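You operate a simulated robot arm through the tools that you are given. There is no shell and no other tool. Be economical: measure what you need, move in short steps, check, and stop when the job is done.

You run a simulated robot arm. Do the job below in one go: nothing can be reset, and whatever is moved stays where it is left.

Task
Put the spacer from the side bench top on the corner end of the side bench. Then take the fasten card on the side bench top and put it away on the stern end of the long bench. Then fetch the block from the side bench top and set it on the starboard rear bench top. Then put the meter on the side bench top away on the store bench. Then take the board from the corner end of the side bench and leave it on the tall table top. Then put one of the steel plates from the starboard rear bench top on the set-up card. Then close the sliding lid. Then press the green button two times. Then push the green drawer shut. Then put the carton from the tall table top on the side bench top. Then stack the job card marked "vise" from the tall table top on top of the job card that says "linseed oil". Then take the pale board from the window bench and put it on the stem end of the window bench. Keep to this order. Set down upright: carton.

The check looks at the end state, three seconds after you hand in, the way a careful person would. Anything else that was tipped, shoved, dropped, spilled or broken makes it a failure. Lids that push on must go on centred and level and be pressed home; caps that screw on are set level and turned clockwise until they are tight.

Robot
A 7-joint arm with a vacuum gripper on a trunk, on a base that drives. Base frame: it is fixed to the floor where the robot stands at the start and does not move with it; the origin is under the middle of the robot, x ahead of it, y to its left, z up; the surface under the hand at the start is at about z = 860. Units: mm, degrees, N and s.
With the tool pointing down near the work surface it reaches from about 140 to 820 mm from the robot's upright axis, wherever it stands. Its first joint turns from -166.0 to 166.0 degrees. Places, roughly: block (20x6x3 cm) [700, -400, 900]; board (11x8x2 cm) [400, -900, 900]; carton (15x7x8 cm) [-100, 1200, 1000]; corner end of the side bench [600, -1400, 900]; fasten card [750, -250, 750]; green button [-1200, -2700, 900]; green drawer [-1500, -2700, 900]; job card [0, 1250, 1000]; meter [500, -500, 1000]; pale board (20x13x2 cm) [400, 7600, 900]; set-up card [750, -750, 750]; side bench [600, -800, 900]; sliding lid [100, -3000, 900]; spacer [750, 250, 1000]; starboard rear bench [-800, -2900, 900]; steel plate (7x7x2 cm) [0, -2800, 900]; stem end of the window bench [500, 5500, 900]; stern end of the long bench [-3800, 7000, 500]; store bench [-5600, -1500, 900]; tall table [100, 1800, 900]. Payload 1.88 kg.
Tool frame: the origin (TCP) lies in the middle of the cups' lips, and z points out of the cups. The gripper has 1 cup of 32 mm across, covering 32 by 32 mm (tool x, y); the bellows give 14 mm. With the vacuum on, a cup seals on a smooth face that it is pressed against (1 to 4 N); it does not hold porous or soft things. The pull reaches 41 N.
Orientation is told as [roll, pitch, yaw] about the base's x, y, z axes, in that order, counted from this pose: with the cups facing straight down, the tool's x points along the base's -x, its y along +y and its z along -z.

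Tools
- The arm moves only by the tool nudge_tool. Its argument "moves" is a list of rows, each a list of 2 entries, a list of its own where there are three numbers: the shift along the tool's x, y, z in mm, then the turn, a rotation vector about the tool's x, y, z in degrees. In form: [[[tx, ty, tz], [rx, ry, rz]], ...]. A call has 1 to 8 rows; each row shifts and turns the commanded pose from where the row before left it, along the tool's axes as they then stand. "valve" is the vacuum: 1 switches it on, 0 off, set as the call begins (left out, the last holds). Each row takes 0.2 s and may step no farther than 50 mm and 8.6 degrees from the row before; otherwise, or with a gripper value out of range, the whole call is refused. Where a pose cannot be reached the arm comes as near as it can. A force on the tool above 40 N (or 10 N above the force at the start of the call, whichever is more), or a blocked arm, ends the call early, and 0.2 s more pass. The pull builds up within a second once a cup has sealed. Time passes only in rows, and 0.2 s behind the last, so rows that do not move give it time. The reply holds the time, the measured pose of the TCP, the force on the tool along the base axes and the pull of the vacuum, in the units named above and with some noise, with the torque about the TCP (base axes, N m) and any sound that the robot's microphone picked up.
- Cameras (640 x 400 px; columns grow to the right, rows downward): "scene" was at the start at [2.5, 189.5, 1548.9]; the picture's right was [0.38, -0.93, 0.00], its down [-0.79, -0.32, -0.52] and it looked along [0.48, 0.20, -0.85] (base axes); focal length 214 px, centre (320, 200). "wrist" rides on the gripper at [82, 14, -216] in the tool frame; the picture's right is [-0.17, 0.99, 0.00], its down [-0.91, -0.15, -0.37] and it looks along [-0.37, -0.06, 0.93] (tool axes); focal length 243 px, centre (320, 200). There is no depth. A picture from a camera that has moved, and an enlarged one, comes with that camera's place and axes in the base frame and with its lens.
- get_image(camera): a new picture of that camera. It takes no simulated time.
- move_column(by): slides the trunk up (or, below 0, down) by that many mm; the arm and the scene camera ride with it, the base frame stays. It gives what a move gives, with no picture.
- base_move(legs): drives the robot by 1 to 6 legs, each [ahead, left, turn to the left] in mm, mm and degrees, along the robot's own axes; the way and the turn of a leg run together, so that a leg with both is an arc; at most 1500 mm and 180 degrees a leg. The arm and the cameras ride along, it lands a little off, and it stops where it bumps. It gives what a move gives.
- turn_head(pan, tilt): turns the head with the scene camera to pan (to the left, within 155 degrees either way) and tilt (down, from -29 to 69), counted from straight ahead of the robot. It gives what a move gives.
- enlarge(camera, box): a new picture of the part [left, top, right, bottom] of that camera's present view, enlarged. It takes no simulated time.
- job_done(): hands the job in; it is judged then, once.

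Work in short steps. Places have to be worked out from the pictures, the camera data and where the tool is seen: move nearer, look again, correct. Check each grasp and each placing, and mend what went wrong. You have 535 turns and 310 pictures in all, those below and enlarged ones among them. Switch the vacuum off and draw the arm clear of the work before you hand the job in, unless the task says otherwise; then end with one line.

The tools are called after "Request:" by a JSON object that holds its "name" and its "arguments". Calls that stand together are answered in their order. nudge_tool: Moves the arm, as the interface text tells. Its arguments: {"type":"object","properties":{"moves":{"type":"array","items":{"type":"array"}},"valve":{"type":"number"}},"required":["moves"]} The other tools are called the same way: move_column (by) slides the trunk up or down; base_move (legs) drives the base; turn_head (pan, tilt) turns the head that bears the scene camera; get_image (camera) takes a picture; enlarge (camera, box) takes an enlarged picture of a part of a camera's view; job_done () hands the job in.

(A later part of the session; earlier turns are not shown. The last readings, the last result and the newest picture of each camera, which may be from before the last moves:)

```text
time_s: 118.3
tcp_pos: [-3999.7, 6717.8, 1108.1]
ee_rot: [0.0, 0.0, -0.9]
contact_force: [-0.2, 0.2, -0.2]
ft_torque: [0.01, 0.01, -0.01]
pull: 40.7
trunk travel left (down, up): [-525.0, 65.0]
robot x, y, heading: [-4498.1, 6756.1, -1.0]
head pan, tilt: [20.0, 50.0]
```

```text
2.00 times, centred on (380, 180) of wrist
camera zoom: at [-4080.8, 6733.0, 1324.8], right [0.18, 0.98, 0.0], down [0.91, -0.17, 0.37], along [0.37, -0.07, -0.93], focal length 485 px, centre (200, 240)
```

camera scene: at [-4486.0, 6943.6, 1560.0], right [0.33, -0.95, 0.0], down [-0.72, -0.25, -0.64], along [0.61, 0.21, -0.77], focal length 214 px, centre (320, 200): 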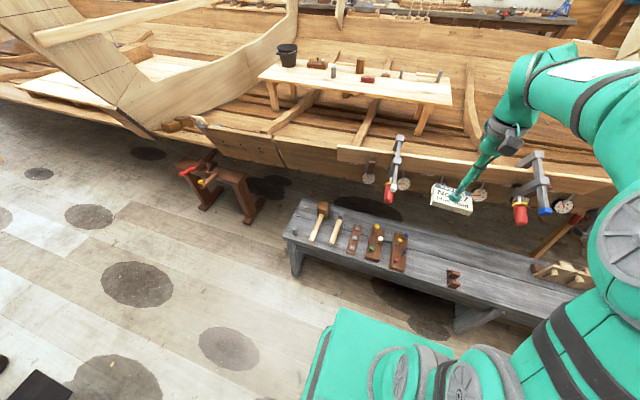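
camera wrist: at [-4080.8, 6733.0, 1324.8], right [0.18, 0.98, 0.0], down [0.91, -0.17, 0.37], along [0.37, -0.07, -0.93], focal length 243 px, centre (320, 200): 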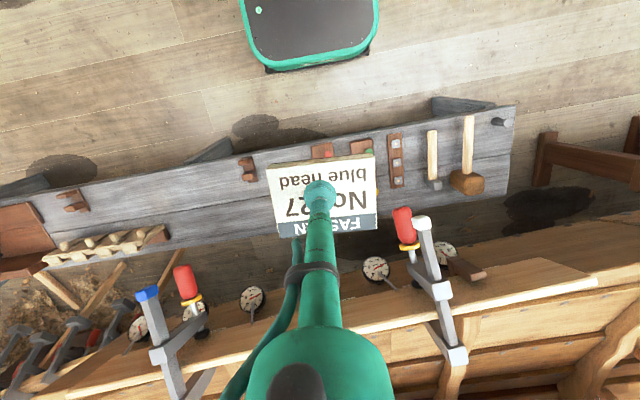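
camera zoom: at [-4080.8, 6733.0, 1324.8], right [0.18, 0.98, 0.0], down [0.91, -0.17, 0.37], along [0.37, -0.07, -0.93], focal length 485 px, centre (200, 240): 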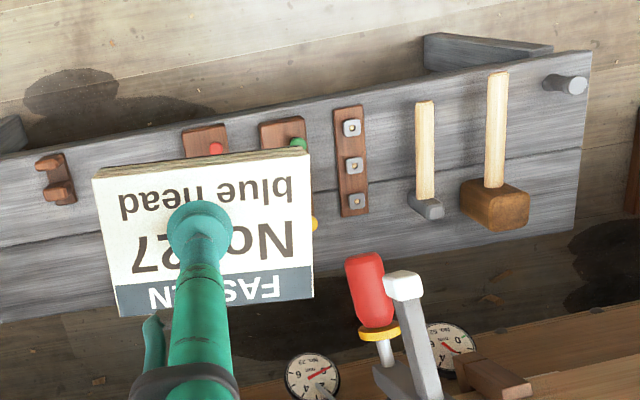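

The best clear spot within the stern end appears to be the corner beyond the big mallet (hull and clamps overhang the back strip). Drive left 530 mm and look from there.

Request:
{"name": "base_move", "arguments": {"legs": [[0, 560, 1]]}}

Request:
{"name": "get_image", "arguments": {"camera": "wrist"}}

Request:
{"name": "get_image", "arguments": {"camera": "scene"}}

```text
time_s: 121.5
tcp_pos: [-3987.7, 7269.8, 1108.2]
ee_rot: [0.0, 0.0, -1.5]
contact_force: [-0.4, 0.2, -0.8]
ft_torque: [0.01, 0.01, -0.03]
pull: 40.7
trunk travel left (down, up): [-525.0, 65.0]
robot x, y, heading: [-4488.2, 7312.3, -1.5]
head pan, tilt: [20.0, 50.0]
```

```text
272 pictures are left
camera wrist: at [-4069.4, 7286.3, 1324.8], right [0.19, 0.98, 0.0], down [0.91, -0.18, 0.37], along [0.37, -0.07, -0.93], focal length 243 px, centre (320, 200)
```

wrist: 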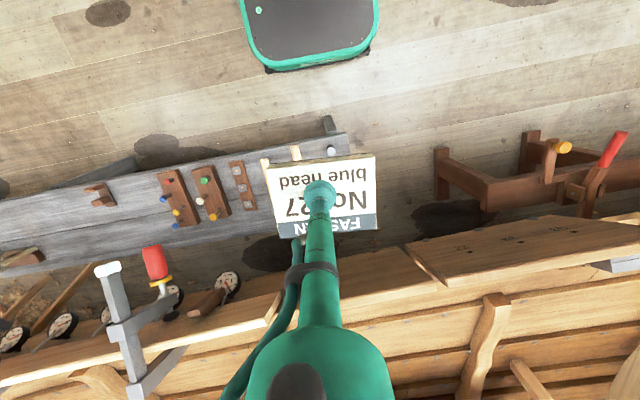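

```text
271 pictures are left
camera scene: at [-4472.6, 7500.7, 1560.0], right [0.32, -0.95, 0.0], down [-0.73, -0.24, -0.64], along [0.61, 0.2, -0.77], focal length 214 px, centre (320, 200)
```

scene: 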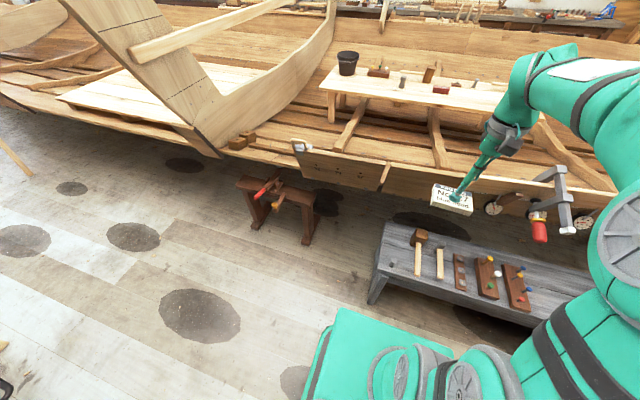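

Request:
{"name": "enlarge", "arguments": {"camera": "scene", "box": [360, 200, 488, 280]}}

```text
5.00 times, centred on (424, 240) of scene
camera zoom: at [-4472.6, 7500.7, 1560.0], right [0.32, -0.95, 0.0], down [-0.73, -0.24, -0.64], along [0.61, 0.2, -0.77], focal length 1072 px, centre (-200, 0)
```

zoom: 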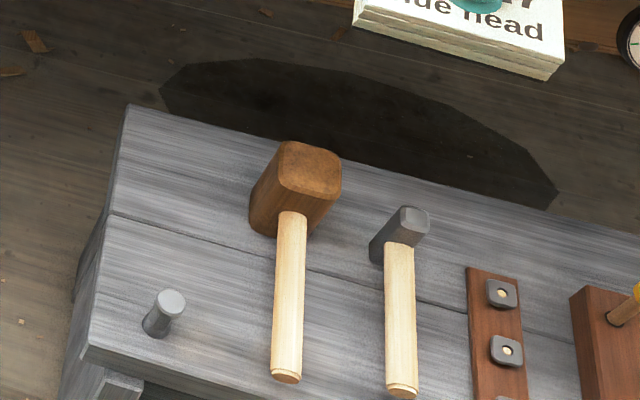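

Gap at the bench end is ~140 mm wide, enough for the card. Target centre (-3850,7288). Move over it at height, then lower the column 350.

Request:
{"name": "nudge_tool", "arguments": {"moves": [[[-34, 4, 0], [0, 0, 0.5]], [[-34, 5, 0], [0, 0, 0.5]], [[-34, 5, 0], [0, 0, 0.5]], [[-34, 5, 0], [0, 0, 0]], [[0, 0, 0], [0, 0, 0]]]}}

Request:
{"name": "move_column", "arguments": {"by": -350}}

Request:
{"name": "get_image", "arguments": {"camera": "wrist"}}

Request:
{"name": "get_image", "arguments": {"camera": "scene"}}

```text
time_s: 122.7
tcp_pos: [-3850.9, 7285.8, 1110.0]
ee_rot: [-0.1, 0.0, -3.0]
contact_force: [0.1, -0.6, -1.5]
ft_torque: [0.0, 0.08, 0.05]
pull: 40.7
trunk travel left (down, up): [-525.0, 65.0]
robot x, y, heading: [-4486.9, 7310.8, -1.5]
head pan, tilt: [20.0, 50.0]
```

```text
time_s: 126.1
tcp_pos: [-3850.1, 7287.4, 758.6]
ee_rot: [0.1, 0.0, -3.0]
contact_force: [-0.5, 0.0, -2.3]
ft_torque: [-0.01, 0.0, 0.01]
pull: 40.5
trunk travel left (down, up): [-175.0, 415.0]
robot x, y, heading: [-4489.6, 7306.9, -1.3]
head pan, tilt: [20.0, 50.0]
```

```text
269 pictures are left
camera wrist: at [-3932.1, 7303.9, 975.6], right [0.22, 0.98, 0.0], down [0.91, -0.2, 0.37], along [0.37, -0.08, -0.93], focal length 243 px, centre (320, 200)
```

wrist: 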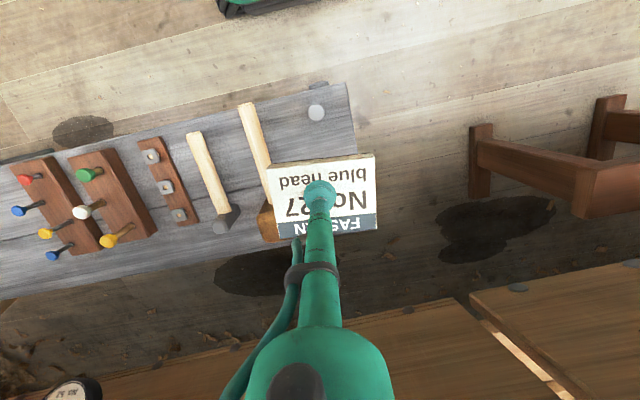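

```text
268 pictures are left
camera scene: at [-4472.6, 7500.7, 1210.0], right [0.32, -0.95, 0.0], down [-0.73, -0.24, -0.64], along [0.61, 0.2, -0.77], focal length 214 px, centre (320, 200)
```

scene: 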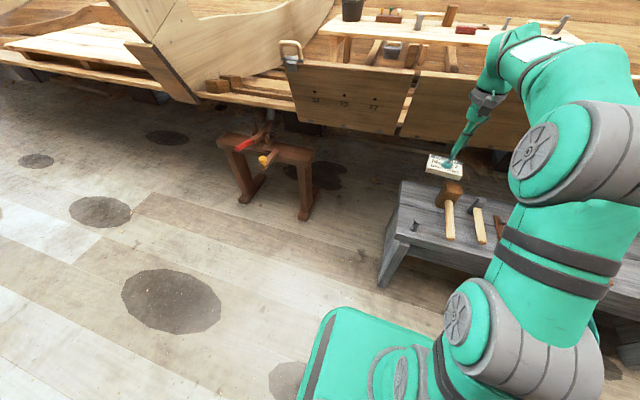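

Edge at y≈7353, so y=7287 is right. Straighten yaw and descend to z≈600.

Request:
{"name": "nudge_tool", "arguments": {"moves": [[[0, 0, 40], [0, 0, -1.5]], [[0, 0, 40], [0, 0, -1.5]], [[0, 0, 40], [0, 0, 0]], [[0, 0, 35], [0, 0, 0]], [[0, 0, 0], [0, 0, 0]]]}}

Request:
{"name": "get_image", "arguments": {"camera": "wrist"}}

Request:
{"name": "enlarge", "arguments": {"camera": "scene", "box": [360, 120, 552, 240]}}

```text
time_s: 127.3
tcp_pos: [-3853.7, 7283.9, 604.3]
ee_rot: [-0.1, 0.0, 0.0]
contact_force: [0.4, 0.0, -0.3]
ft_torque: [0.0, 0.0, 0.02]
pull: 41.2
trunk travel left (down, up): [-175.0, 415.0]
robot x, y, heading: [-4490.7, 7309.6, -1.6]
head pan, tilt: [20.0, 50.0]
```

```text
267 pictures are left
camera wrist: at [-3934.3, 7297.9, 821.6], right [0.17, 0.99, 0.0], down [0.91, -0.15, 0.37], along [0.37, -0.06, -0.93], focal length 243 px, centre (320, 200)
```

wrist: 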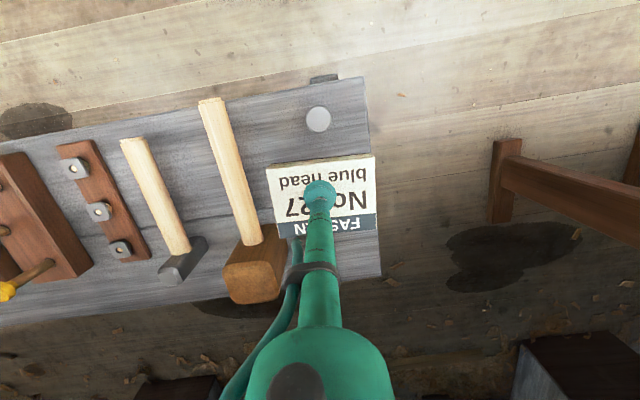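

```text
3.33 times, centred on (456, 180) of scene
camera zoom: at [-4472.6, 7500.7, 1210.0], right [0.32, -0.95, 0.0], down [-0.73, -0.24, -0.64], along [0.61, 0.2, -0.77], focal length 715 px, centre (-133, 267)
```

zoom: 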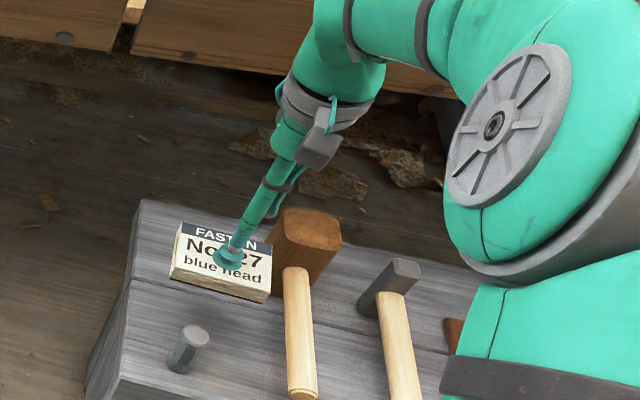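

Position looks right. Descend further, slowly near z≈525.

Request:
{"name": "nudge_tool", "arguments": {"moves": [[[0, 0, 40], [0, 0, 0]], [[0, 0, 20], [0, 0, 0]], [[0, 0, 8], [0, 0, 0]], [[0, 0, 5], [0, 0, 0]], [[0, 0, 0], [0, 0, 0]]]}}

Request:
{"name": "get_image", "arguments": {"camera": "wrist"}}

```text
time_s: 128.5
tcp_pos: [-3852.6, 7283.6, 530.3]
ee_rot: [0.0, 0.0, 0.0]
contact_force: [-0.3, -0.2, -1.4]
ft_torque: [0.01, 0.03, -0.02]
pull: 40.7
trunk travel left (down, up): [-175.0, 415.0]
robot x, y, heading: [-4487.6, 7311.4, -1.7]
head pan, tilt: [20.0, 50.0]
```

```text
265 pictures are left
camera wrist: at [-3933.1, 7298.4, 748.0], right [0.17, 0.99, 0.0], down [0.91, -0.15, 0.37], along [0.37, -0.06, -0.93], focal length 243 px, centre (320, 200)
```

wrist: 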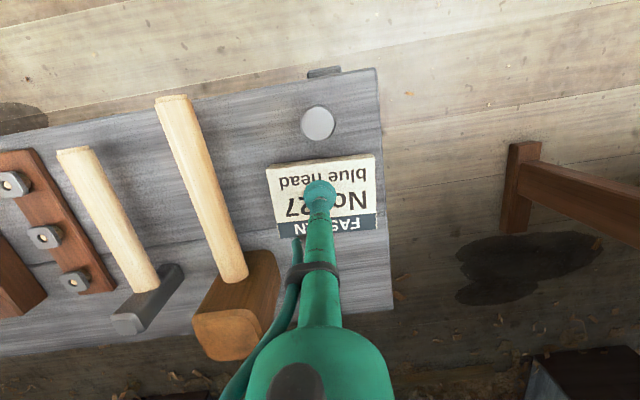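

Request:
{"name": "nudge_tool", "arguments": {"moves": [[[0, 0, 4], [0, 0, 0]], [[0, 0, 3], [0, 0, 0]], [[0, 0, 3], [0, 0, 0]], [[0, 0, 0], [0, 0, 0]]]}}

```text
time_s: 129.5
tcp_pos: [-3852.4, 7285.0, 521.2]
ee_rot: [0.1, -0.1, 0.0]
contact_force: [0.0, 0.2, -1.0]
ft_torque: [-0.03, -0.03, 0.03]
pull: 40.9
trunk travel left (down, up): [-175.0, 415.0]
robot x, y, heading: [-4490.1, 7307.0, -1.4]
head pan, tilt: [20.0, 50.0]
```

Still free; keep lowering.

Request:
{"name": "nudge_tool", "arguments": {"moves": [[[0, 0, 4], [0, 0, 0]], [[0, 0, 3], [0, 0, 0]], [[0, 0, 3], [0, 0, 0]], [[0, 0, 0], [0, 0, 0]]]}}

```text
time_s: 130.5
tcp_pos: [-3850.3, 7285.3, 511.6]
ee_rot: [0.1, 0.0, 0.0]
contact_force: [0.0, -0.1, -0.8]
ft_torque: [0.01, -0.01, 0.04]
pull: 40.9
trunk travel left (down, up): [-175.0, 415.0]
robot x, y, heading: [-4488.4, 7312.4, -1.6]
head pan, tilt: [20.0, 50.0]
```

Request:
{"name": "nudge_tool", "arguments": {"moves": [[[0, 0, 4], [0, 0, 0]], [[0, 0, 3], [0, 0, 0]], [[0, 0, 3], [0, 0, 0]], [[0, 0, 0], [0, 0, 0]]]}}

Request:
{"name": "get_image", "arguments": {"camera": "wrist"}}

```text
time_s: 131.5
tcp_pos: [-3850.5, 7285.2, 502.3]
ee_rot: [0.0, 0.0, 0.0]
contact_force: [-1.3, 3.0, 7.7]
ft_torque: [0.03, -0.01, 0.01]
pull: 40.4
trunk travel left (down, up): [-175.0, 415.0]
robot x, y, heading: [-4491.3, 7315.6, -1.1]
head pan, tilt: [20.0, 50.0]
```

```text
264 pictures are left
camera wrist: at [-3933.1, 7298.7, 718.8], right [0.16, 0.99, 0.0], down [0.91, -0.15, 0.38], along [0.37, -0.06, -0.93], focal length 243 px, centre (320, 200)
```

wrist: 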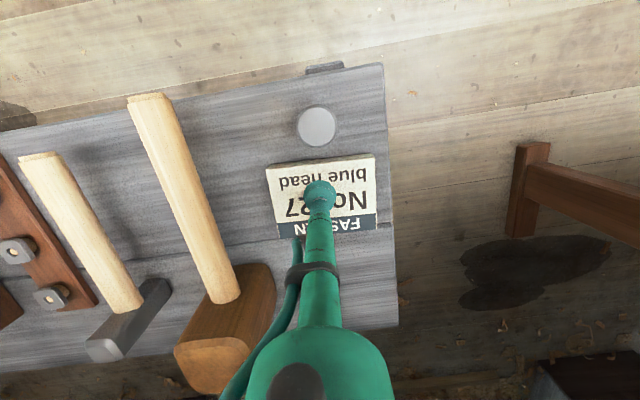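

Contact at 502. Release and retreat straight up after a pause.

Request:
{"name": "nudge_tool", "arguments": {"moves": [[[0, 0, 0], [0, 0, 0]], [[0, 0, 0], [0, 0, 0]], [[0, 0, 0], [0, 0, 0]], [[0, 0, -5], [0, 0, 0]], [[0, 0, -20], [0, 0, 0]], [[0, 0, -40], [0, 0, 0]], [[0, 0, -40], [0, 0, 0]], [[0, 0, -40], [0, 0, 0]]], "valve": 0}}

Request:
{"name": "get_image", "arguments": {"camera": "wrist"}}

```text
time_s: 133.3
tcp_pos: [-3852.6, 7287.3, 645.2]
ee_rot: [0.1, 0.1, 0.0]
contact_force: [-0.1, 0.1, -0.5]
ft_torque: [-0.01, -0.02, -0.03]
pull: 0.0
trunk travel left (down, up): [-175.0, 415.0]
robot x, y, heading: [-4488.6, 7307.8, -1.5]
head pan, tilt: [20.0, 50.0]
```

```text
263 pictures are left
camera wrist: at [-3934.4, 7300.5, 862.8], right [0.17, 0.99, 0.0], down [0.91, -0.15, 0.37], along [0.37, -0.06, -0.93], focal length 243 px, centre (320, 200)
```

wrist: 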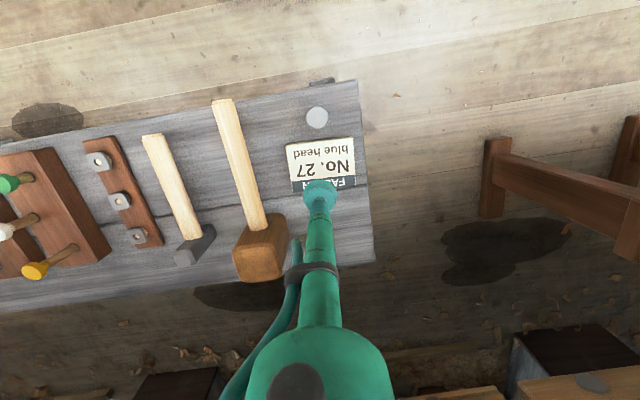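

Card placed well. Retract, raise the column and drive back to the side bench for the block.

Request:
{"name": "nudge_tool", "arguments": {"moves": [[[20, 0, -40], [0, 0, 0]], [[30, 0, -30], [0, 0, 0]], [[40, 0, -20], [0, 0, 0]], [[40, 0, -10], [0, 0, 0]], [[40, 0, 0], [0, 0, 0]], [[0, 0, 0], [0, 0, 0]]]}}

Request:
{"name": "move_column", "arguments": {"by": 350}}

Request:
{"name": "base_move", "arguments": {"legs": [[0, -1450, 1.4], [0, -1450, 0], [0, -1450, 0], [0, -1450, 0], [0, -1250, 0]]}}

```text
time_s: 134.7
tcp_pos: [-4022.6, 7287.7, 746.9]
ee_rot: [0.0, 0.0, -0.1]
contact_force: [0.2, 0.2, 0.6]
ft_torque: [0.0, -0.01, -0.01]
pull: 0.1
trunk travel left (down, up): [-175.0, 415.0]
robot x, y, heading: [-4487.0, 7311.0, -1.7]
head pan, tilt: [20.0, 50.0]
```

```text
time_s: 138.1
tcp_pos: [-4021.2, 7287.9, 1097.4]
ee_rot: [0.0, 0.0, 0.0]
contact_force: [-1.0, -0.8, 0.3]
ft_torque: [-0.02, -0.04, 0.01]
pull: 0.1
trunk travel left (down, up): [-525.0, 65.0]
robot x, y, heading: [-4488.7, 7309.6, -1.5]
head pan, tilt: [20.0, 50.0]
```

```text
time_s: 171.1
tcp_pos: [-4316.0, 316.1, 1097.3]
ee_rot: [0.0, 0.0, -6.2]
contact_force: [-0.1, 0.3, 0.4]
ft_torque: [0.03, -0.05, 0.0]
pull: 0.0
trunk travel left (down, up): [-525.0, 65.0]
robot x, y, heading: [-4777.0, 392.9, -7.7]
head pan, tilt: [20.0, 50.0]
```

Request:
{"name": "base_move", "arguments": {"legs": [[0, 0, 7.7], [1450, -60, 0], [1450, -60, 0], [1300, -60, 0]]}}

```text
time_s: 191.7
tcp_pos: [-160.6, -59.4, 1098.1]
ee_rot: [-0.1, 0.0, -2.9]
contact_force: [-0.4, 0.7, -0.7]
ft_torque: [0.02, 0.01, -0.01]
pull: 0.1
trunk travel left (down, up): [-525.0, 65.0]
robot x, y, heading: [-623.3, -12.5, -4.4]
head pan, tilt: [20.0, 50.0]
```

Request:
{"name": "base_move", "arguments": {"legs": [[0, 0, 4.4], [600, -345, 0]]}}

Request:
{"name": "get_image", "arguments": {"camera": "wrist"}}

```text
time_s: 195.9
tcp_pos: [431.8, -359.4, 1097.9]
ee_rot: [0.1, 0.1, 1.6]
contact_force: [-0.5, -0.5, -0.2]
ft_torque: [0.01, -0.01, -0.01]
pull: 0.1
trunk travel left (down, up): [-525.0, 65.0]
robot x, y, heading: [-36.9, -348.9, 0.1]
head pan, tilt: [20.0, 50.0]
```

```text
262 pictures are left
camera wrist: at [349.9, -347.8, 1314.2], right [0.14, 0.99, 0.0], down [0.92, -0.13, 0.37], along [0.37, -0.05, -0.93], focal length 243 px, centre (320, 200)
```

wrist: 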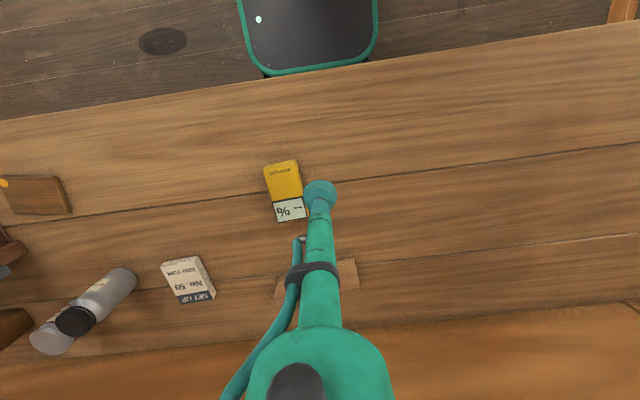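

Block centre about (702,-405). Move over it.

Request:
{"name": "nudge_tool", "arguments": {"moves": [[[-38, -6, 15], [0, 0, 0.8]], [[-38, -6, 15], [0, 0, 0.8]], [[-38, -6, 15], [0, 0, 0]], [[-38, -6, 15], [0, 0, 0]], [[-38, -6, 15], [0, 0, 0]], [[-38, -6, 15], [0, 0, 0]], [[-38, -6, 15], [0, 0, 0]], [[0, 0, 0], [0, 0, 0]]]}}

Request:
{"name": "get_image", "arguments": {"camera": "wrist"}}

```text
time_s: 197.7
tcp_pos: [696.3, -402.8, 992.7]
ee_rot: [0.0, 0.0, -0.1]
contact_force: [1.4, 1.2, -0.3]
ft_torque: [-0.02, 0.05, 0.02]
pull: 0.1
trunk travel left (down, up): [-525.0, 65.0]
robot x, y, heading: [-39.5, -348.6, 0.2]
head pan, tilt: [20.0, 50.0]
```

```text
261 pictures are left
camera wrist: at [613.9, -390.0, 1209.3], right [0.17, 0.99, 0.0], down [0.91, -0.16, 0.37], along [0.37, -0.06, -0.93], focal length 243 px, centre (320, 200)
```

wrist: 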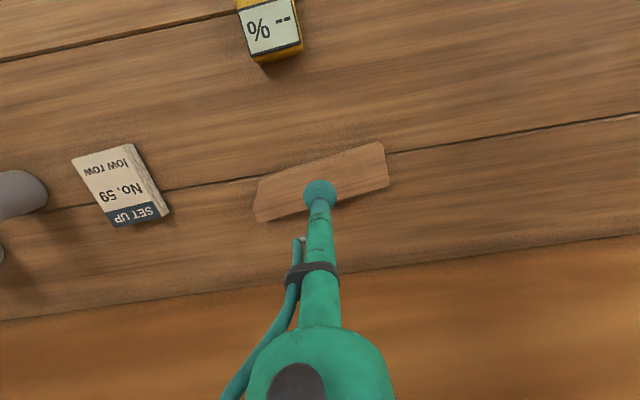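

Block centre ~(717,-406). Shift and descend with vacuum.

Request:
{"name": "nudge_tool", "arguments": {"moves": [[[-18, -4, 35], [0, 0, 0]], [[0, 0, 40], [0, 0, 0]], [[0, 0, 10], [0, 0, 0]], [[0, 0, 5], [0, 0, 0]], [[0, 0, 4], [0, 0, 0]], [[0, 0, 4], [0, 0, 0]], [[0, 0, 0], [0, 0, 0]]], "valve": 1}}

Request:
{"name": "get_image", "arguments": {"camera": "wrist"}}

```text
time_s: 199.3
tcp_pos: [714.0, -404.3, 895.2]
ee_rot: [0.0, 0.1, -0.2]
contact_force: [0.0, 0.1, 0.3]
ft_torque: [-0.01, -0.01, 0.03]
pull: 40.7
trunk travel left (down, up): [-525.0, 65.0]
robot x, y, heading: [-34.2, -346.8, -0.2]
head pan, tilt: [20.0, 50.0]
```

```text
260 pictures are left
camera wrist: at [632.7, -390.6, 1110.3], right [0.17, 0.99, 0.0], down [0.91, -0.16, 0.37], along [0.37, -0.06, -0.93], focal length 243 px, centre (320, 200)
```

wrist: 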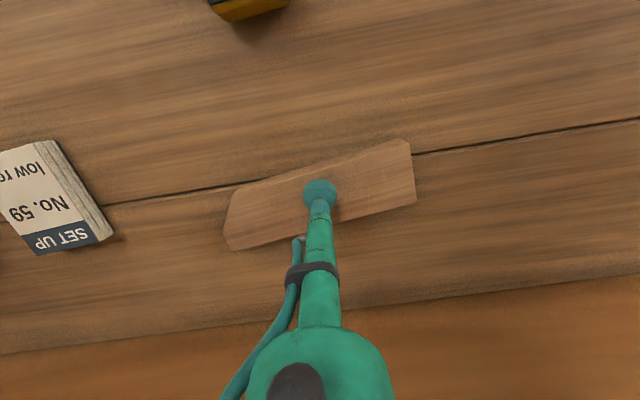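

Sealed. Lift, retract and drive toward the starboard rear bench (facing -y).

Request:
{"name": "nudge_tool", "arguments": {"moves": [[[0, 0, -10], [0, 0, 0]], [[0, 0, -40], [0, 0, 0]], [[20, 0, -40], [0, 0, 0]], [[35, 0, -35], [0, 0, 0]], [[35, 0, -35], [0, 0, 0]], [[35, 0, -35], [0, 0, 0]], [[40, 0, -15], [0, 0, 0]], [[40, 0, 0], [0, 0, 0]]]}}

Request:
{"name": "base_move", "arguments": {"legs": [[-600, 0, 0], [0, 0, -90], [1100, 0, 0]]}}

Request:
{"name": "turn_head", "arguments": {"pan": 0, "tilt": 35}}

Request:
{"name": "get_image", "arguments": {"camera": "scene"}}

```text
time_s: 201.1
tcp_pos: [510.0, -405.2, 1105.8]
ee_rot: [-0.1, 0.0, -0.1]
contact_force: [-1.0, -0.5, -2.9]
ft_torque: [0.02, 0.04, 0.03]
pull: 40.9
trunk travel left (down, up): [-525.0, 65.0]
robot x, y, heading: [-33.7, -351.9, -0.2]
head pan, tilt: [20.0, 50.0]
```

```text
time_s: 213.4
tcp_pos: [-603.8, -1996.5, 1105.4]
ee_rot: [-0.1, 0.0, -87.3]
contact_force: [1.3, -0.7, -2.6]
ft_torque: [0.02, 0.01, 0.01]
pull: 40.8
trunk travel left (down, up): [-525.0, 65.0]
robot x, y, heading: [-572.4, -1448.3, -87.1]
head pan, tilt: [20.0, 50.0]
```

```text
time_s: 214.3
tcp_pos: [-602.9, -1997.7, 1105.1]
ee_rot: [0.0, 0.0, -87.4]
contact_force: [0.2, -0.6, -2.6]
ft_torque: [0.04, -0.01, 0.03]
pull: 40.9
trunk travel left (down, up): [-525.0, 65.0]
robot x, y, heading: [-574.3, -1445.9, -87.3]
head pan, tilt: [0.0, 35.0]
```

```text
259 pictures are left
camera scene: at [-408.8, -1468.1, 1581.6], right [-1.0, -0.05, 0.0], down [-0.03, 0.57, -0.82], along [0.04, -0.82, -0.57], focal length 214 px, centre (320, 200)
```

scene: 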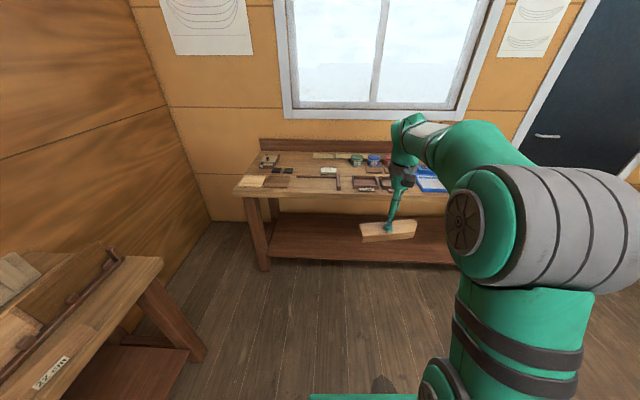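

Request:
{"name": "enlarge", "arguments": {"camera": "scene", "box": [225, 130, 481, 290]}}

```text
2.50 times, centred on (353, 210) of scene
camera zoom: at [-408.8, -1468.1, 1581.6], right [-1.0, -0.05, 0.0], down [-0.03, 0.57, -0.82], along [0.04, -0.82, -0.57], focal length 536 px, centre (238, 175)
```

zoom: 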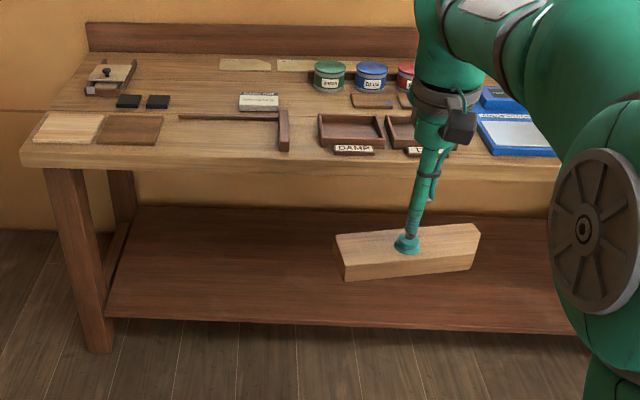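

Front strip at about (-310,-2700) is free for the block. Drive to the bench.

Request:
{"name": "base_move", "arguments": {"legs": [[0, 0, -2.7], [700, 240, 0]]}}

Request:
{"name": "get_image", "arguments": {"camera": "wrist"}}

Request:
{"name": "turn_head", "arguments": {"pan": 15, "tilt": 55}}

Request:
{"name": "get_image", "arguments": {"camera": "scene"}}

```text
time_s: 218.6
tcp_pos: [-381.5, -2680.7, 1105.4]
ee_rot: [0.0, 0.0, -89.9]
contact_force: [-0.1, -0.3, -2.2]
ft_torque: [0.02, -0.03, -0.02]
pull: 40.9
trunk travel left (down, up): [-525.0, 65.0]
robot x, y, heading: [-325.8, -2134.5, -89.8]
head pan, tilt: [0.0, 35.0]
```

```text
257 pictures are left
camera wrist: at [-368.0, -2598.5, 1322.3], right [0.99, -0.16, 0.0], down [-0.15, -0.92, 0.37], along [-0.06, -0.37, -0.93], focal length 243 px, centre (320, 200)
```

wrist: 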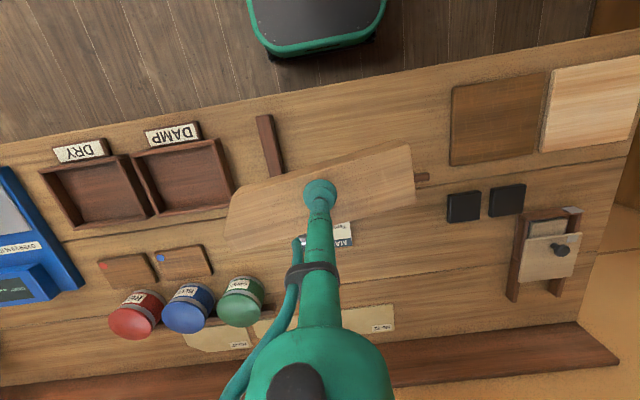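

```text
time_s: 219.5
tcp_pos: [-381.6, -2679.9, 1105.4]
ee_rot: [0.0, 0.0, -89.9]
contact_force: [-0.8, 0.0, -2.6]
ft_torque: [0.03, 0.01, -0.01]
pull: 40.6
trunk travel left (down, up): [-525.0, 65.0]
robot x, y, heading: [-326.0, -2132.4, -89.8]
head pan, tilt: [15.0, 55.0]
```

```text
256 pictures are left
camera scene: at [-145.4, -2142.0, 1553.5], right [-0.96, -0.26, 0.0], down [-0.21, 0.79, -0.57], along [0.15, -0.55, -0.82], focal length 214 px, centre (320, 200)
```

scene: 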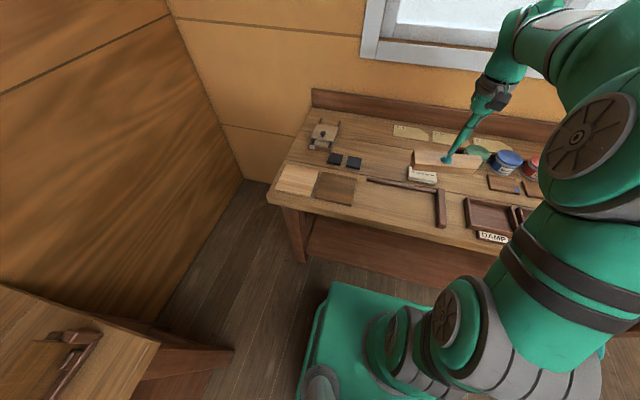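

Place spot: centre (-296,-2663). Move there and descend to ~z 940.

Request:
{"name": "nudge_tool", "arguments": {"moves": [[[5, 28, 20], [0, 0, 0]], [[6, 28, 35], [0, 0, 0]], [[6, 29, 35], [0, 0, 0]], [[0, 0, 40], [0, 0, 0]], [[0, 0, 30], [0, 0, 0]], [[0, 0, 0], [0, 0, 0]]]}}

Request:
{"name": "get_image", "arguments": {"camera": "wrist"}}

```text
time_s: 220.9
tcp_pos: [-301.1, -2662.7, 944.3]
ee_rot: [0.0, 0.0, -89.9]
contact_force: [1.0, -1.0, -2.7]
ft_torque: [0.07, -0.04, -0.02]
pull: 40.8
trunk travel left (down, up): [-525.0, 65.0]
robot x, y, heading: [-325.1, -2132.6, -89.9]
head pan, tilt: [15.0, 55.0]
```

```text
255 pictures are left
camera wrist: at [-287.0, -2582.0, 1161.2], right [0.99, -0.16, 0.0], down [-0.15, -0.91, 0.37], along [-0.06, -0.37, -0.93], focal length 243 px, centre (320, 200)
```

wrist: 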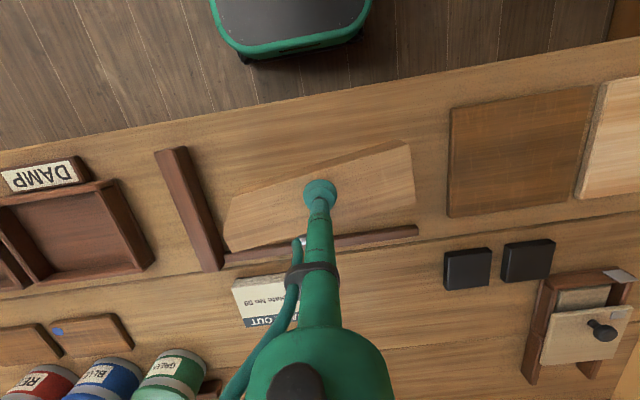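

Clear on all sides. Lower until contact (~z 896).

Request:
{"name": "nudge_tool", "arguments": {"moves": [[[0, 0, 30], [0, 0, 0]], [[0, 0, 8], [0, 0, 0]], [[0, 0, 4], [0, 0, 0]], [[0, 0, 3], [0, 0, 0]], [[0, 0, 3], [0, 0, 0]], [[0, 0, 0], [0, 0, 0]]]}}

```text
time_s: 222.3
tcp_pos: [-298.1, -2662.7, 896.6]
ee_rot: [0.0, 0.0, -90.0]
contact_force: [-0.3, -0.2, -2.5]
ft_torque: [0.01, -0.02, 0.02]
pull: 40.5
trunk travel left (down, up): [-525.0, 65.0]
robot x, y, heading: [-323.6, -2133.3, -89.7]
head pan, tilt: [15.0, 55.0]
```

Request:
{"name": "nudge_tool", "arguments": {"moves": [[[0, 0, 3], [0, 0, 0]], [[0, 0, 3], [0, 0, 0]], [[0, 0, 3], [0, 0, 0]], [[0, 0, 0], [0, 0, 0]]]}}

```text
time_s: 223.3
tcp_pos: [-298.2, -2662.9, 889.6]
ee_rot: [0.0, 0.0, -89.9]
contact_force: [-2.5, -1.7, 7.1]
ft_torque: [-0.05, 0.03, -0.02]
pull: 40.7
trunk travel left (down, up): [-525.0, 65.0]
robot x, y, heading: [-329.5, -2132.7, -89.9]
head pan, tilt: [15.0, 55.0]
```

Contact. Release and rise.

Request:
{"name": "nudge_tool", "arguments": {"moves": [[[0, 0, 0], [0, 0, 0]], [[0, 0, 0], [0, 0, 0]], [[0, 0, 0], [0, 0, 0]], [[0, 0, -5], [0, 0, 0]], [[0, 0, -30], [0, 0, 0]], [[0, 0, -45], [0, 0, 0]], [[0, 0, -45], [0, 0, 0]], [[0, 0, -45], [0, 0, 0]]], "valve": 0}}

Request:
{"name": "get_image", "arguments": {"camera": "wrist"}}

```text
time_s: 225.1
tcp_pos: [-296.8, -2663.5, 1057.6]
ee_rot: [0.0, 0.1, -90.0]
contact_force: [-0.4, 0.3, 0.6]
ft_torque: [0.02, 0.01, -0.01]
pull: 0.0
trunk travel left (down, up): [-525.0, 65.0]
robot x, y, heading: [-327.4, -2133.4, -90.0]
head pan, tilt: [15.0, 55.0]
```

```text
254 pictures are left
camera wrist: at [-283.3, -2581.1, 1273.7], right [0.99, -0.16, 0.0], down [-0.15, -0.92, 0.37], along [-0.06, -0.37, -0.93], focal length 243 px, centre (320, 200)
```

wrist: 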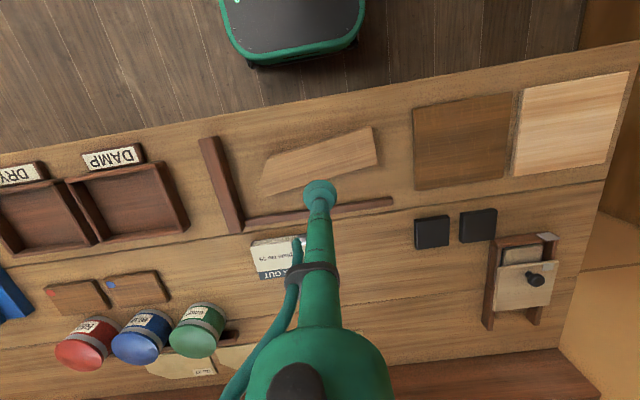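

Block placed. Next the meter on the side bench (~(488,-431)). Drive back.

Request:
{"name": "base_move", "arguments": {"legs": [[-900, 0, 0], [0, 0, 90], [230, 800, 0]]}}

Request:
{"name": "get_image", "arguments": {"camera": "wrist"}}

```text
time_s: 237.7
tcp_pos: [428.3, -403.3, 1056.6]
ee_rot: [-0.1, 0.1, 1.1]
contact_force: [1.0, 0.3, 0.8]
ft_torque: [0.0, 0.02, 0.0]
pull: 0.2
trunk travel left (down, up): [-525.0, 65.0]
robot x, y, heading: [-99.2, -443.0, 1.1]
head pan, tilt: [15.0, 55.0]
```

```text
253 pictures are left
camera wrist: at [346.3, -390.9, 1273.4], right [0.15, 0.99, 0.0], down [0.92, -0.14, 0.37], along [0.37, -0.05, -0.93], focal length 243 px, centre (320, 200)
```

wrist: 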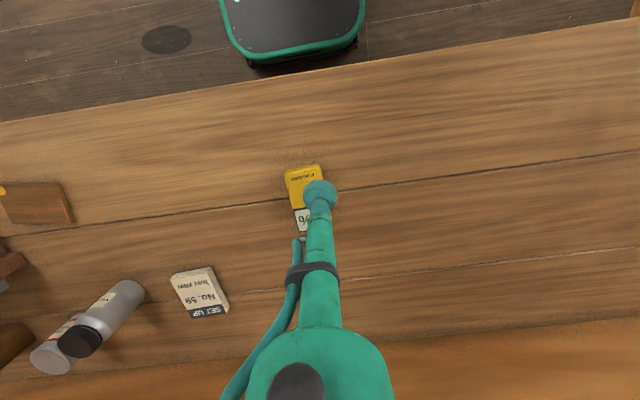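

Meter at about (486,-431). Move over it and look closer.

Request:
{"name": "nudge_tool", "arguments": {"moves": [[[-29, -14, 35], [0, 0, 0]], [[-29, -14, 35], [0, 0, 0]], [[0, 0, 30], [0, 0, 0]], [[0, 0, 0], [0, 0, 0]]]}}

Request:
{"name": "get_image", "arguments": {"camera": "wrist"}}

```text
time_s: 238.7
tcp_pos: [485.4, -430.4, 953.4]
ee_rot: [-0.1, 0.0, 1.2]
contact_force: [-0.4, -0.2, 0.1]
ft_torque: [0.01, 0.02, 0.03]
pull: 0.1
trunk travel left (down, up): [-525.0, 65.0]
robot x, y, heading: [-102.7, -444.3, 1.0]
head pan, tilt: [15.0, 55.0]
```

```text
252 pictures are left
camera wrist: at [403.3, -417.9, 1169.8], right [0.15, 0.99, 0.0], down [0.92, -0.14, 0.37], along [0.37, -0.05, -0.93], focal length 243 px, centre (320, 200)
```

wrist: 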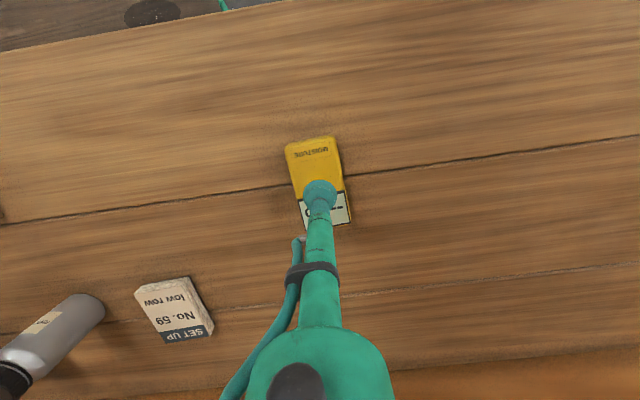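

I'll grip on the flat yellow part around (477,-434). Descend with vacuum.

Request:
{"name": "nudge_tool", "arguments": {"moves": [[[8, -3, 30], [0, 0, 0]], [[0, 0, 15], [0, 0, 0]], [[0, 0, 6], [0, 0, 0]], [[0, 0, 4], [0, 0, 0]], [[0, 0, 4], [0, 0, 0]], [[0, 0, 0], [0, 0, 0]], [[0, 0, 0], [0, 0, 0]]], "valve": 1}}

```text
time_s: 240.3
tcp_pos: [479.2, -433.8, 898.6]
ee_rot: [0.0, -0.1, 1.1]
contact_force: [-0.1, -0.1, 0.0]
ft_torque: [0.05, 0.02, 0.04]
pull: 0.2
trunk travel left (down, up): [-525.0, 65.0]
robot x, y, heading: [-98.1, -439.9, 1.4]
head pan, tilt: [15.0, 55.0]
```

Request:
{"name": "nudge_tool", "arguments": {"moves": [[[0, 0, 4], [0, 0, 0]], [[0, 0, 3], [0, 0, 0]], [[0, 0, 0], [0, 0, 0]], [[0, 0, 0], [0, 0, 0]]]}}

```text
time_s: 241.3
tcp_pos: [479.4, -432.3, 891.3]
ee_rot: [0.1, -0.2, 1.1]
contact_force: [-0.8, -1.8, 5.9]
ft_torque: [0.01, -0.06, -0.07]
pull: 40.8
trunk travel left (down, up): [-525.0, 65.0]
robot x, y, heading: [-98.5, -441.8, 1.2]
head pan, tilt: [15.0, 55.0]
```

Meter gripped. Lift and drive back across the room to look at the store bench.

Request:
{"name": "nudge_tool", "arguments": {"moves": [[[0, 0, -10], [0, 0, 0]], [[0, 0, -40], [0, 0, 0]], [[0, 0, -50], [0, 0, 0]], [[0, 0, -50], [0, 0, 0]], [[10, 0, -45], [0, 0, 0]], [[0, 0, 0], [0, 0, 0]]]}}

Request:
{"name": "base_move", "arguments": {"legs": [[-600, 0, -1], [-1400, 400, 0], [-1400, 0, 0], [0, 0, 180]]}}

Request:
{"name": "turn_head", "arguments": {"pan": 0, "tilt": 20}}

Request:
{"name": "get_image", "arguments": {"camera": "scene"}}

```text
time_s: 242.7
tcp_pos: [471.1, -433.3, 1084.6]
ee_rot: [0.1, 0.1, 1.1]
contact_force: [-0.1, -0.9, -2.3]
ft_torque: [0.02, 0.01, 0.0]
pull: 41.5
trunk travel left (down, up): [-525.0, 65.0]
robot x, y, heading: [-102.0, -441.3, 1.3]
head pan, tilt: [15.0, 55.0]
```

```text
time_s: 266.8
tcp_pos: [-4086.6, -89.1, 1083.2]
ee_rot: [0.0, 0.0, 178.2]
contact_force: [0.6, -0.4, -1.7]
ft_torque: [-0.01, -0.03, 0.02]
pull: 40.7
trunk travel left (down, up): [-525.0, 65.0]
robot x, y, heading: [-3514.1, -107.1, 178.1]
head pan, tilt: [15.0, 55.0]
```

```text
time_s: 267.8
tcp_pos: [-4085.6, -88.5, 1083.6]
ee_rot: [-0.1, 0.0, 178.0]
contact_force: [0.3, 0.7, -1.0]
ft_torque: [0.0, -0.01, 0.04]
pull: 40.6
trunk travel left (down, up): [-525.0, 65.0]
robot x, y, heading: [-3512.9, -109.0, 178.3]
head pan, tilt: [0.0, 20.0]
```

```text
251 pictures are left
camera scene: at [-3552.4, -272.7, 1605.5], right [0.03, 1.0, 0.0], down [0.34, -0.01, -0.94], along [-0.94, 0.03, -0.34], focal length 214 px, centre (320, 200)
```

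scene: 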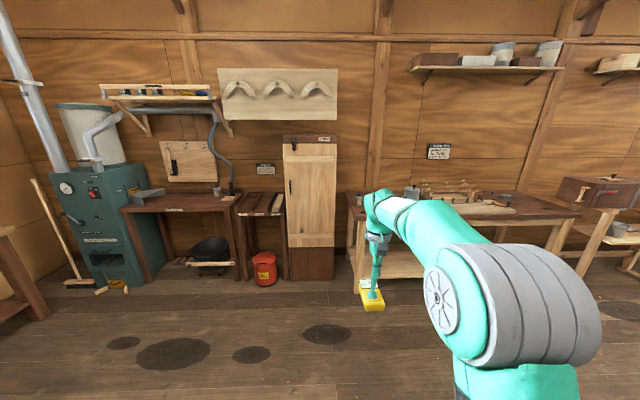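

Request:
{"name": "enlarge", "arguments": {"camera": "scene", "box": [80, 130, 360, 305]}}

```text
2.29 times, centred on (220, 218) of scene
camera zoom: at [-3552.4, -272.7, 1605.5], right [0.03, 1.0, 0.0], down [0.34, -0.01, -0.94], along [-0.94, 0.03, -0.34], focal length 490 px, centre (549, 160)
```

zoom: 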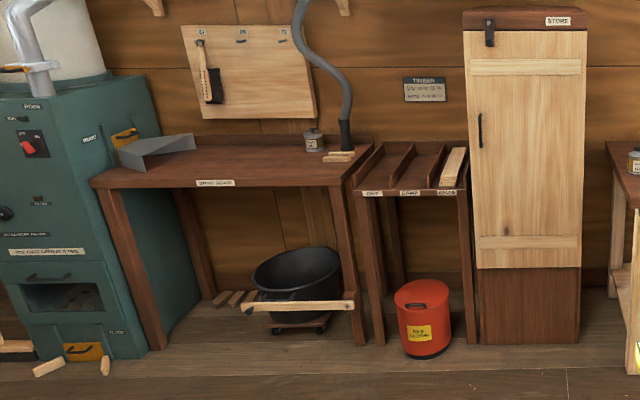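

Request:
{"name": "enlarge", "arguments": {"camera": "scene", "box": [120, 185, 290, 240]}}

```text
3.76 times, centred on (205, 212) of scene
camera zoom: at [-3552.4, -272.7, 1605.5], right [0.03, 1.0, 0.0], down [0.34, -0.01, -0.94], along [-0.94, 0.03, -0.34], focal length 807 px, centre (753, 153)
```

zoom: 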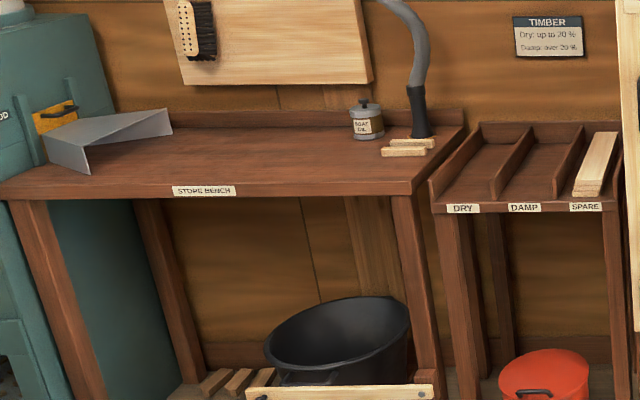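

Store bench identified (label "STORE BENCH"), front edge ≈x -5390, y -1300…-2000. Drive in front of it.

Request:
{"name": "base_move", "arguments": {"legs": [[1250, 0, 1.7], [80, 1400, 0]]}}

Request:
{"name": "get_image", "arguments": {"camera": "wrist"}}

Request:
{"name": "turn_head", "arguments": {"pan": 10, "tilt": 50}}

Request:
{"name": "get_image", "arguments": {"camera": "scene"}}

```text
time_s: 274.2
tcp_pos: [-5347.3, -83.3, 1085.2]
ee_rot: [0.0, 0.1, 179.8]
contact_force: [0.1, 0.9, -1.8]
ft_torque: [0.02, -0.01, 0.01]
pull: 40.8
trunk travel left (down, up): [-525.0, 65.0]
robot x, y, heading: [-4777.4, -89.5, 179.9]
head pan, tilt: [0.0, 20.0]
stopped in leg 1: the robot was blocked; the commanded pose is now the measured one
```

```text
248 pictures are left
camera wrist: at [-5264.5, -98.3, 1301.8], right [-0.17, -0.99, 0.0], down [-0.91, 0.16, 0.37], along [-0.37, 0.06, -0.93], focal length 243 px, centre (320, 200)
```

wrist: 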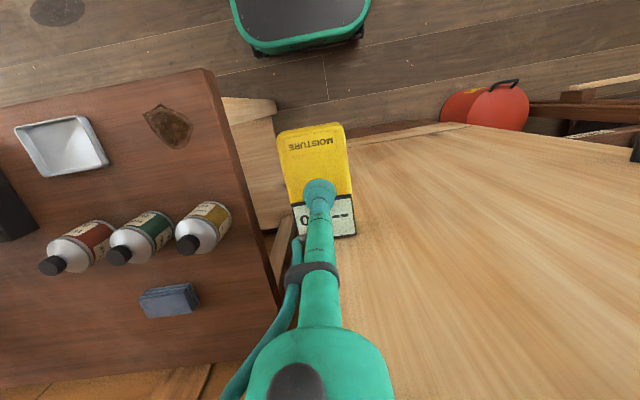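

```text
time_s: 275.2
tcp_pos: [-5345.7, -84.3, 1084.5]
ee_rot: [0.0, 0.0, 179.6]
contact_force: [0.1, -0.3, -2.7]
ft_torque: [0.03, 0.01, -0.02]
pull: 41.2
trunk travel left (down, up): [-525.0, 65.0]
robot x, y, heading: [-4777.2, -87.7, 179.8]
head pan, tilt: [10.0, 50.0]
```

```text
247 pictures are left
camera scene: at [-4790.8, -266.0, 1560.1], right [-0.17, 0.99, 0.0], down [0.75, 0.13, -0.65], along [-0.64, -0.11, -0.76], focal length 214 px, centre (320, 200)
```

scene: 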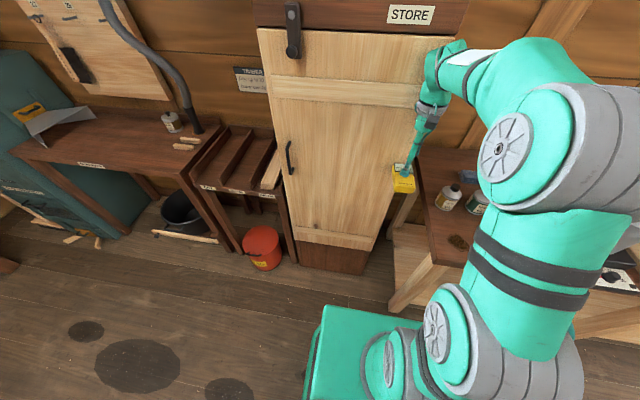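

Blocked near the cabinet. Back off, then strafe to the store bench.

Request:
{"name": "base_move", "arguments": {"legs": [[-200, 0, 0], [0, 1400, 0]]}}

Request:
{"name": "get_image", "arguments": {"camera": "scene"}}

Request:
{"name": "get_image", "arguments": {"camera": "wrist"}}

```text
time_s: 283.4
tcp_pos: [-5134.8, -1509.0, 1082.0]
ee_rot: [0.0, 0.3, -178.5]
contact_force: [-0.4, 0.0, -1.4]
ft_torque: [-0.02, -0.03, 0.0]
pull: 40.5
trunk travel left (down, up): [-525.0, 65.0]
robot x, y, heading: [-4562.7, -1496.9, -178.1]
head pan, tilt: [10.0, 50.0]
```

```text
246 pictures are left
camera scene: at [-4576.1, -1673.5, 1560.0], right [-0.2, 0.98, 0.0], down [0.75, 0.15, -0.64], along [-0.63, -0.13, -0.77], focal length 214 px, centre (320, 200)
```

scene: 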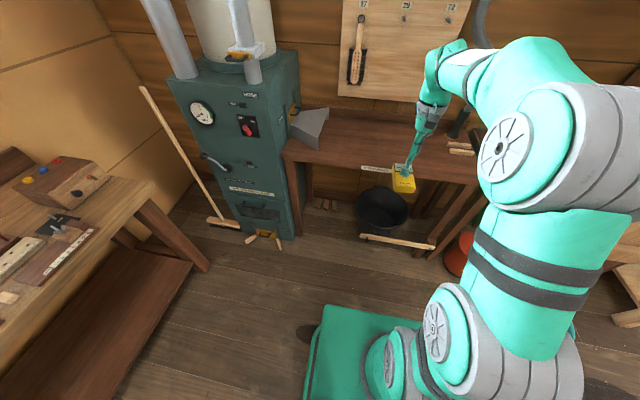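

```text
245 pictures are left
camera wrist: at [-5054.0, -1520.6, 1299.8], right [-0.14, -0.99, 0.0], down [-0.92, 0.13, 0.37], along [-0.37, 0.05, -0.93], focal length 243 px, centre (320, 200)
```

wrist: 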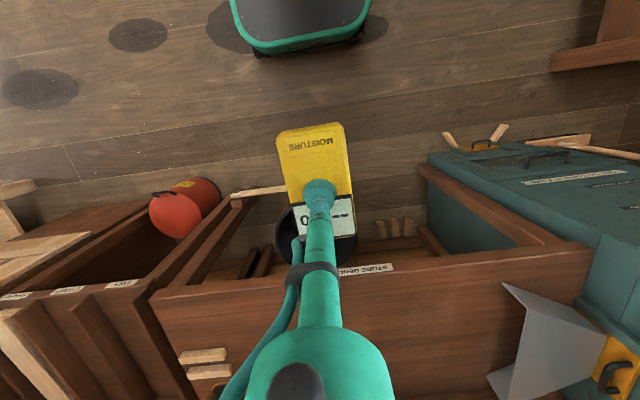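

Drive ahead 330 so the bench is within reach.

Request:
{"name": "base_move", "arguments": {"legs": [[340, 0, -1.8]]}}

Request:
{"name": "get_image", "arguments": {"camera": "wrist"}}

```text
time_s: 285.6
tcp_pos: [-5480.7, -1489.9, 1082.7]
ee_rot: [-0.1, 0.4, 179.5]
contact_force: [-0.3, -0.9, -2.8]
ft_torque: [-0.01, -0.01, -0.01]
pull: 41.0
trunk travel left (down, up): [-525.0, 65.0]
robot x, y, heading: [-4911.3, -1495.5, 179.3]
head pan, tilt: [10.0, 50.0]
```

```text
244 pictures are left
camera wrist: at [-5399.6, -1506.0, 1299.6], right [-0.18, -0.98, 0.0], down [-0.91, 0.16, 0.37], along [-0.36, 0.07, -0.93], focal length 243 px, centre (320, 200)
```

wrist: 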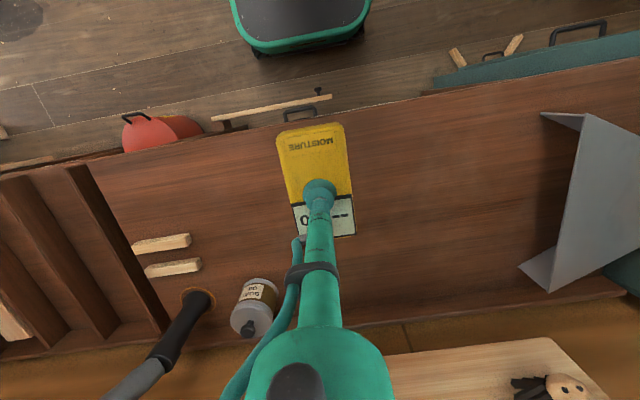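

Move to (-5565,-1550) and descend to ~z 940.

Request:
{"name": "nudge_tool", "arguments": {"moves": [[[-28, 20, 25], [0, 0, 0]], [[-28, 20, 25], [0, 0, 0]], [[-28, 20, 25], [0, 0, 0]], [[0, 0, 40], [0, 0, 0]], [[0, 0, 25], [0, 0, 0]], [[0, 0, 0], [0, 0, 0]]]}}

Request:
{"name": "get_image", "arguments": {"camera": "wrist"}}

Request:
{"name": "get_image", "arguments": {"camera": "scene"}}

```text
time_s: 287.0
tcp_pos: [-5564.7, -1550.9, 943.0]
ee_rot: [0.0, 0.3, 179.5]
contact_force: [0.2, 0.2, -2.0]
ft_torque: [0.0, -0.03, -0.01]
pull: 40.4
trunk travel left (down, up): [-525.0, 65.0]
robot x, y, heading: [-4911.3, -1503.1, 179.4]
head pan, tilt: [10.0, 50.0]
```

```text
243 pictures are left
camera wrist: at [-5483.5, -1565.7, 1160.1], right [-0.18, -0.98, 0.0], down [-0.91, 0.16, 0.37], along [-0.36, 0.07, -0.93], focal length 243 px, centre (320, 200)
```

wrist: 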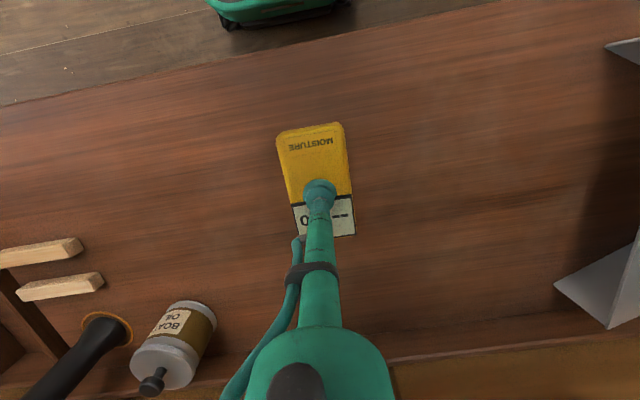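

```text
242 pictures are left
camera scene: at [-4927.8, -1676.6, 1560.0], right [-0.17, 0.99, 0.0], down [0.76, 0.13, -0.64], along [-0.63, -0.11, -0.77], focal length 214 px, centre (320, 200)
```

scene: 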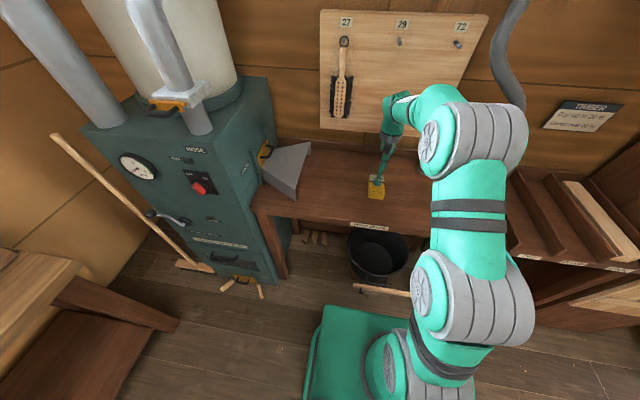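

Clear. Lower slowly to contact.

Request:
{"name": "nudge_tool", "arguments": {"moves": [[[0, 0, 30], [0, 0, 0]], [[0, 0, 8], [0, 0, 0]], [[0, 0, 4], [0, 0, 0]], [[0, 0, 3], [0, 0, 0]], [[0, 0, 0], [0, 0, 0]]]}}

```text
time_s: 288.2
tcp_pos: [-5563.6, -1549.9, 898.1]
ee_rot: [0.0, 0.3, 179.4]
contact_force: [-0.7, 0.8, -1.2]
ft_torque: [-0.02, 0.02, -0.01]
pull: 40.7
trunk travel left (down, up): [-525.0, 65.0]
robot x, y, heading: [-4911.7, -1499.1, 179.4]
head pan, tilt: [10.0, 50.0]
```

Request:
{"name": "nudge_tool", "arguments": {"moves": [[[0, 0, 3], [0, 0, 0]], [[0, 0, 3], [0, 0, 0]], [[0, 0, 3], [0, 0, 0]], [[0, 0, 3], [0, 0, 0]], [[0, 0, 0], [0, 0, 0]]]}}

```text
time_s: 289.4
tcp_pos: [-5563.8, -1551.1, 888.1]
ee_rot: [-0.1, -0.1, 179.4]
contact_force: [-0.1, -2.2, 29.4]
ft_torque: [0.04, 0.29, -0.16]
pull: 40.2
trunk travel left (down, up): [-525.0, 65.0]
robot x, y, heading: [-4910.5, -1497.8, 179.5]
head pan, tilt: [10.0, 50.0]
```

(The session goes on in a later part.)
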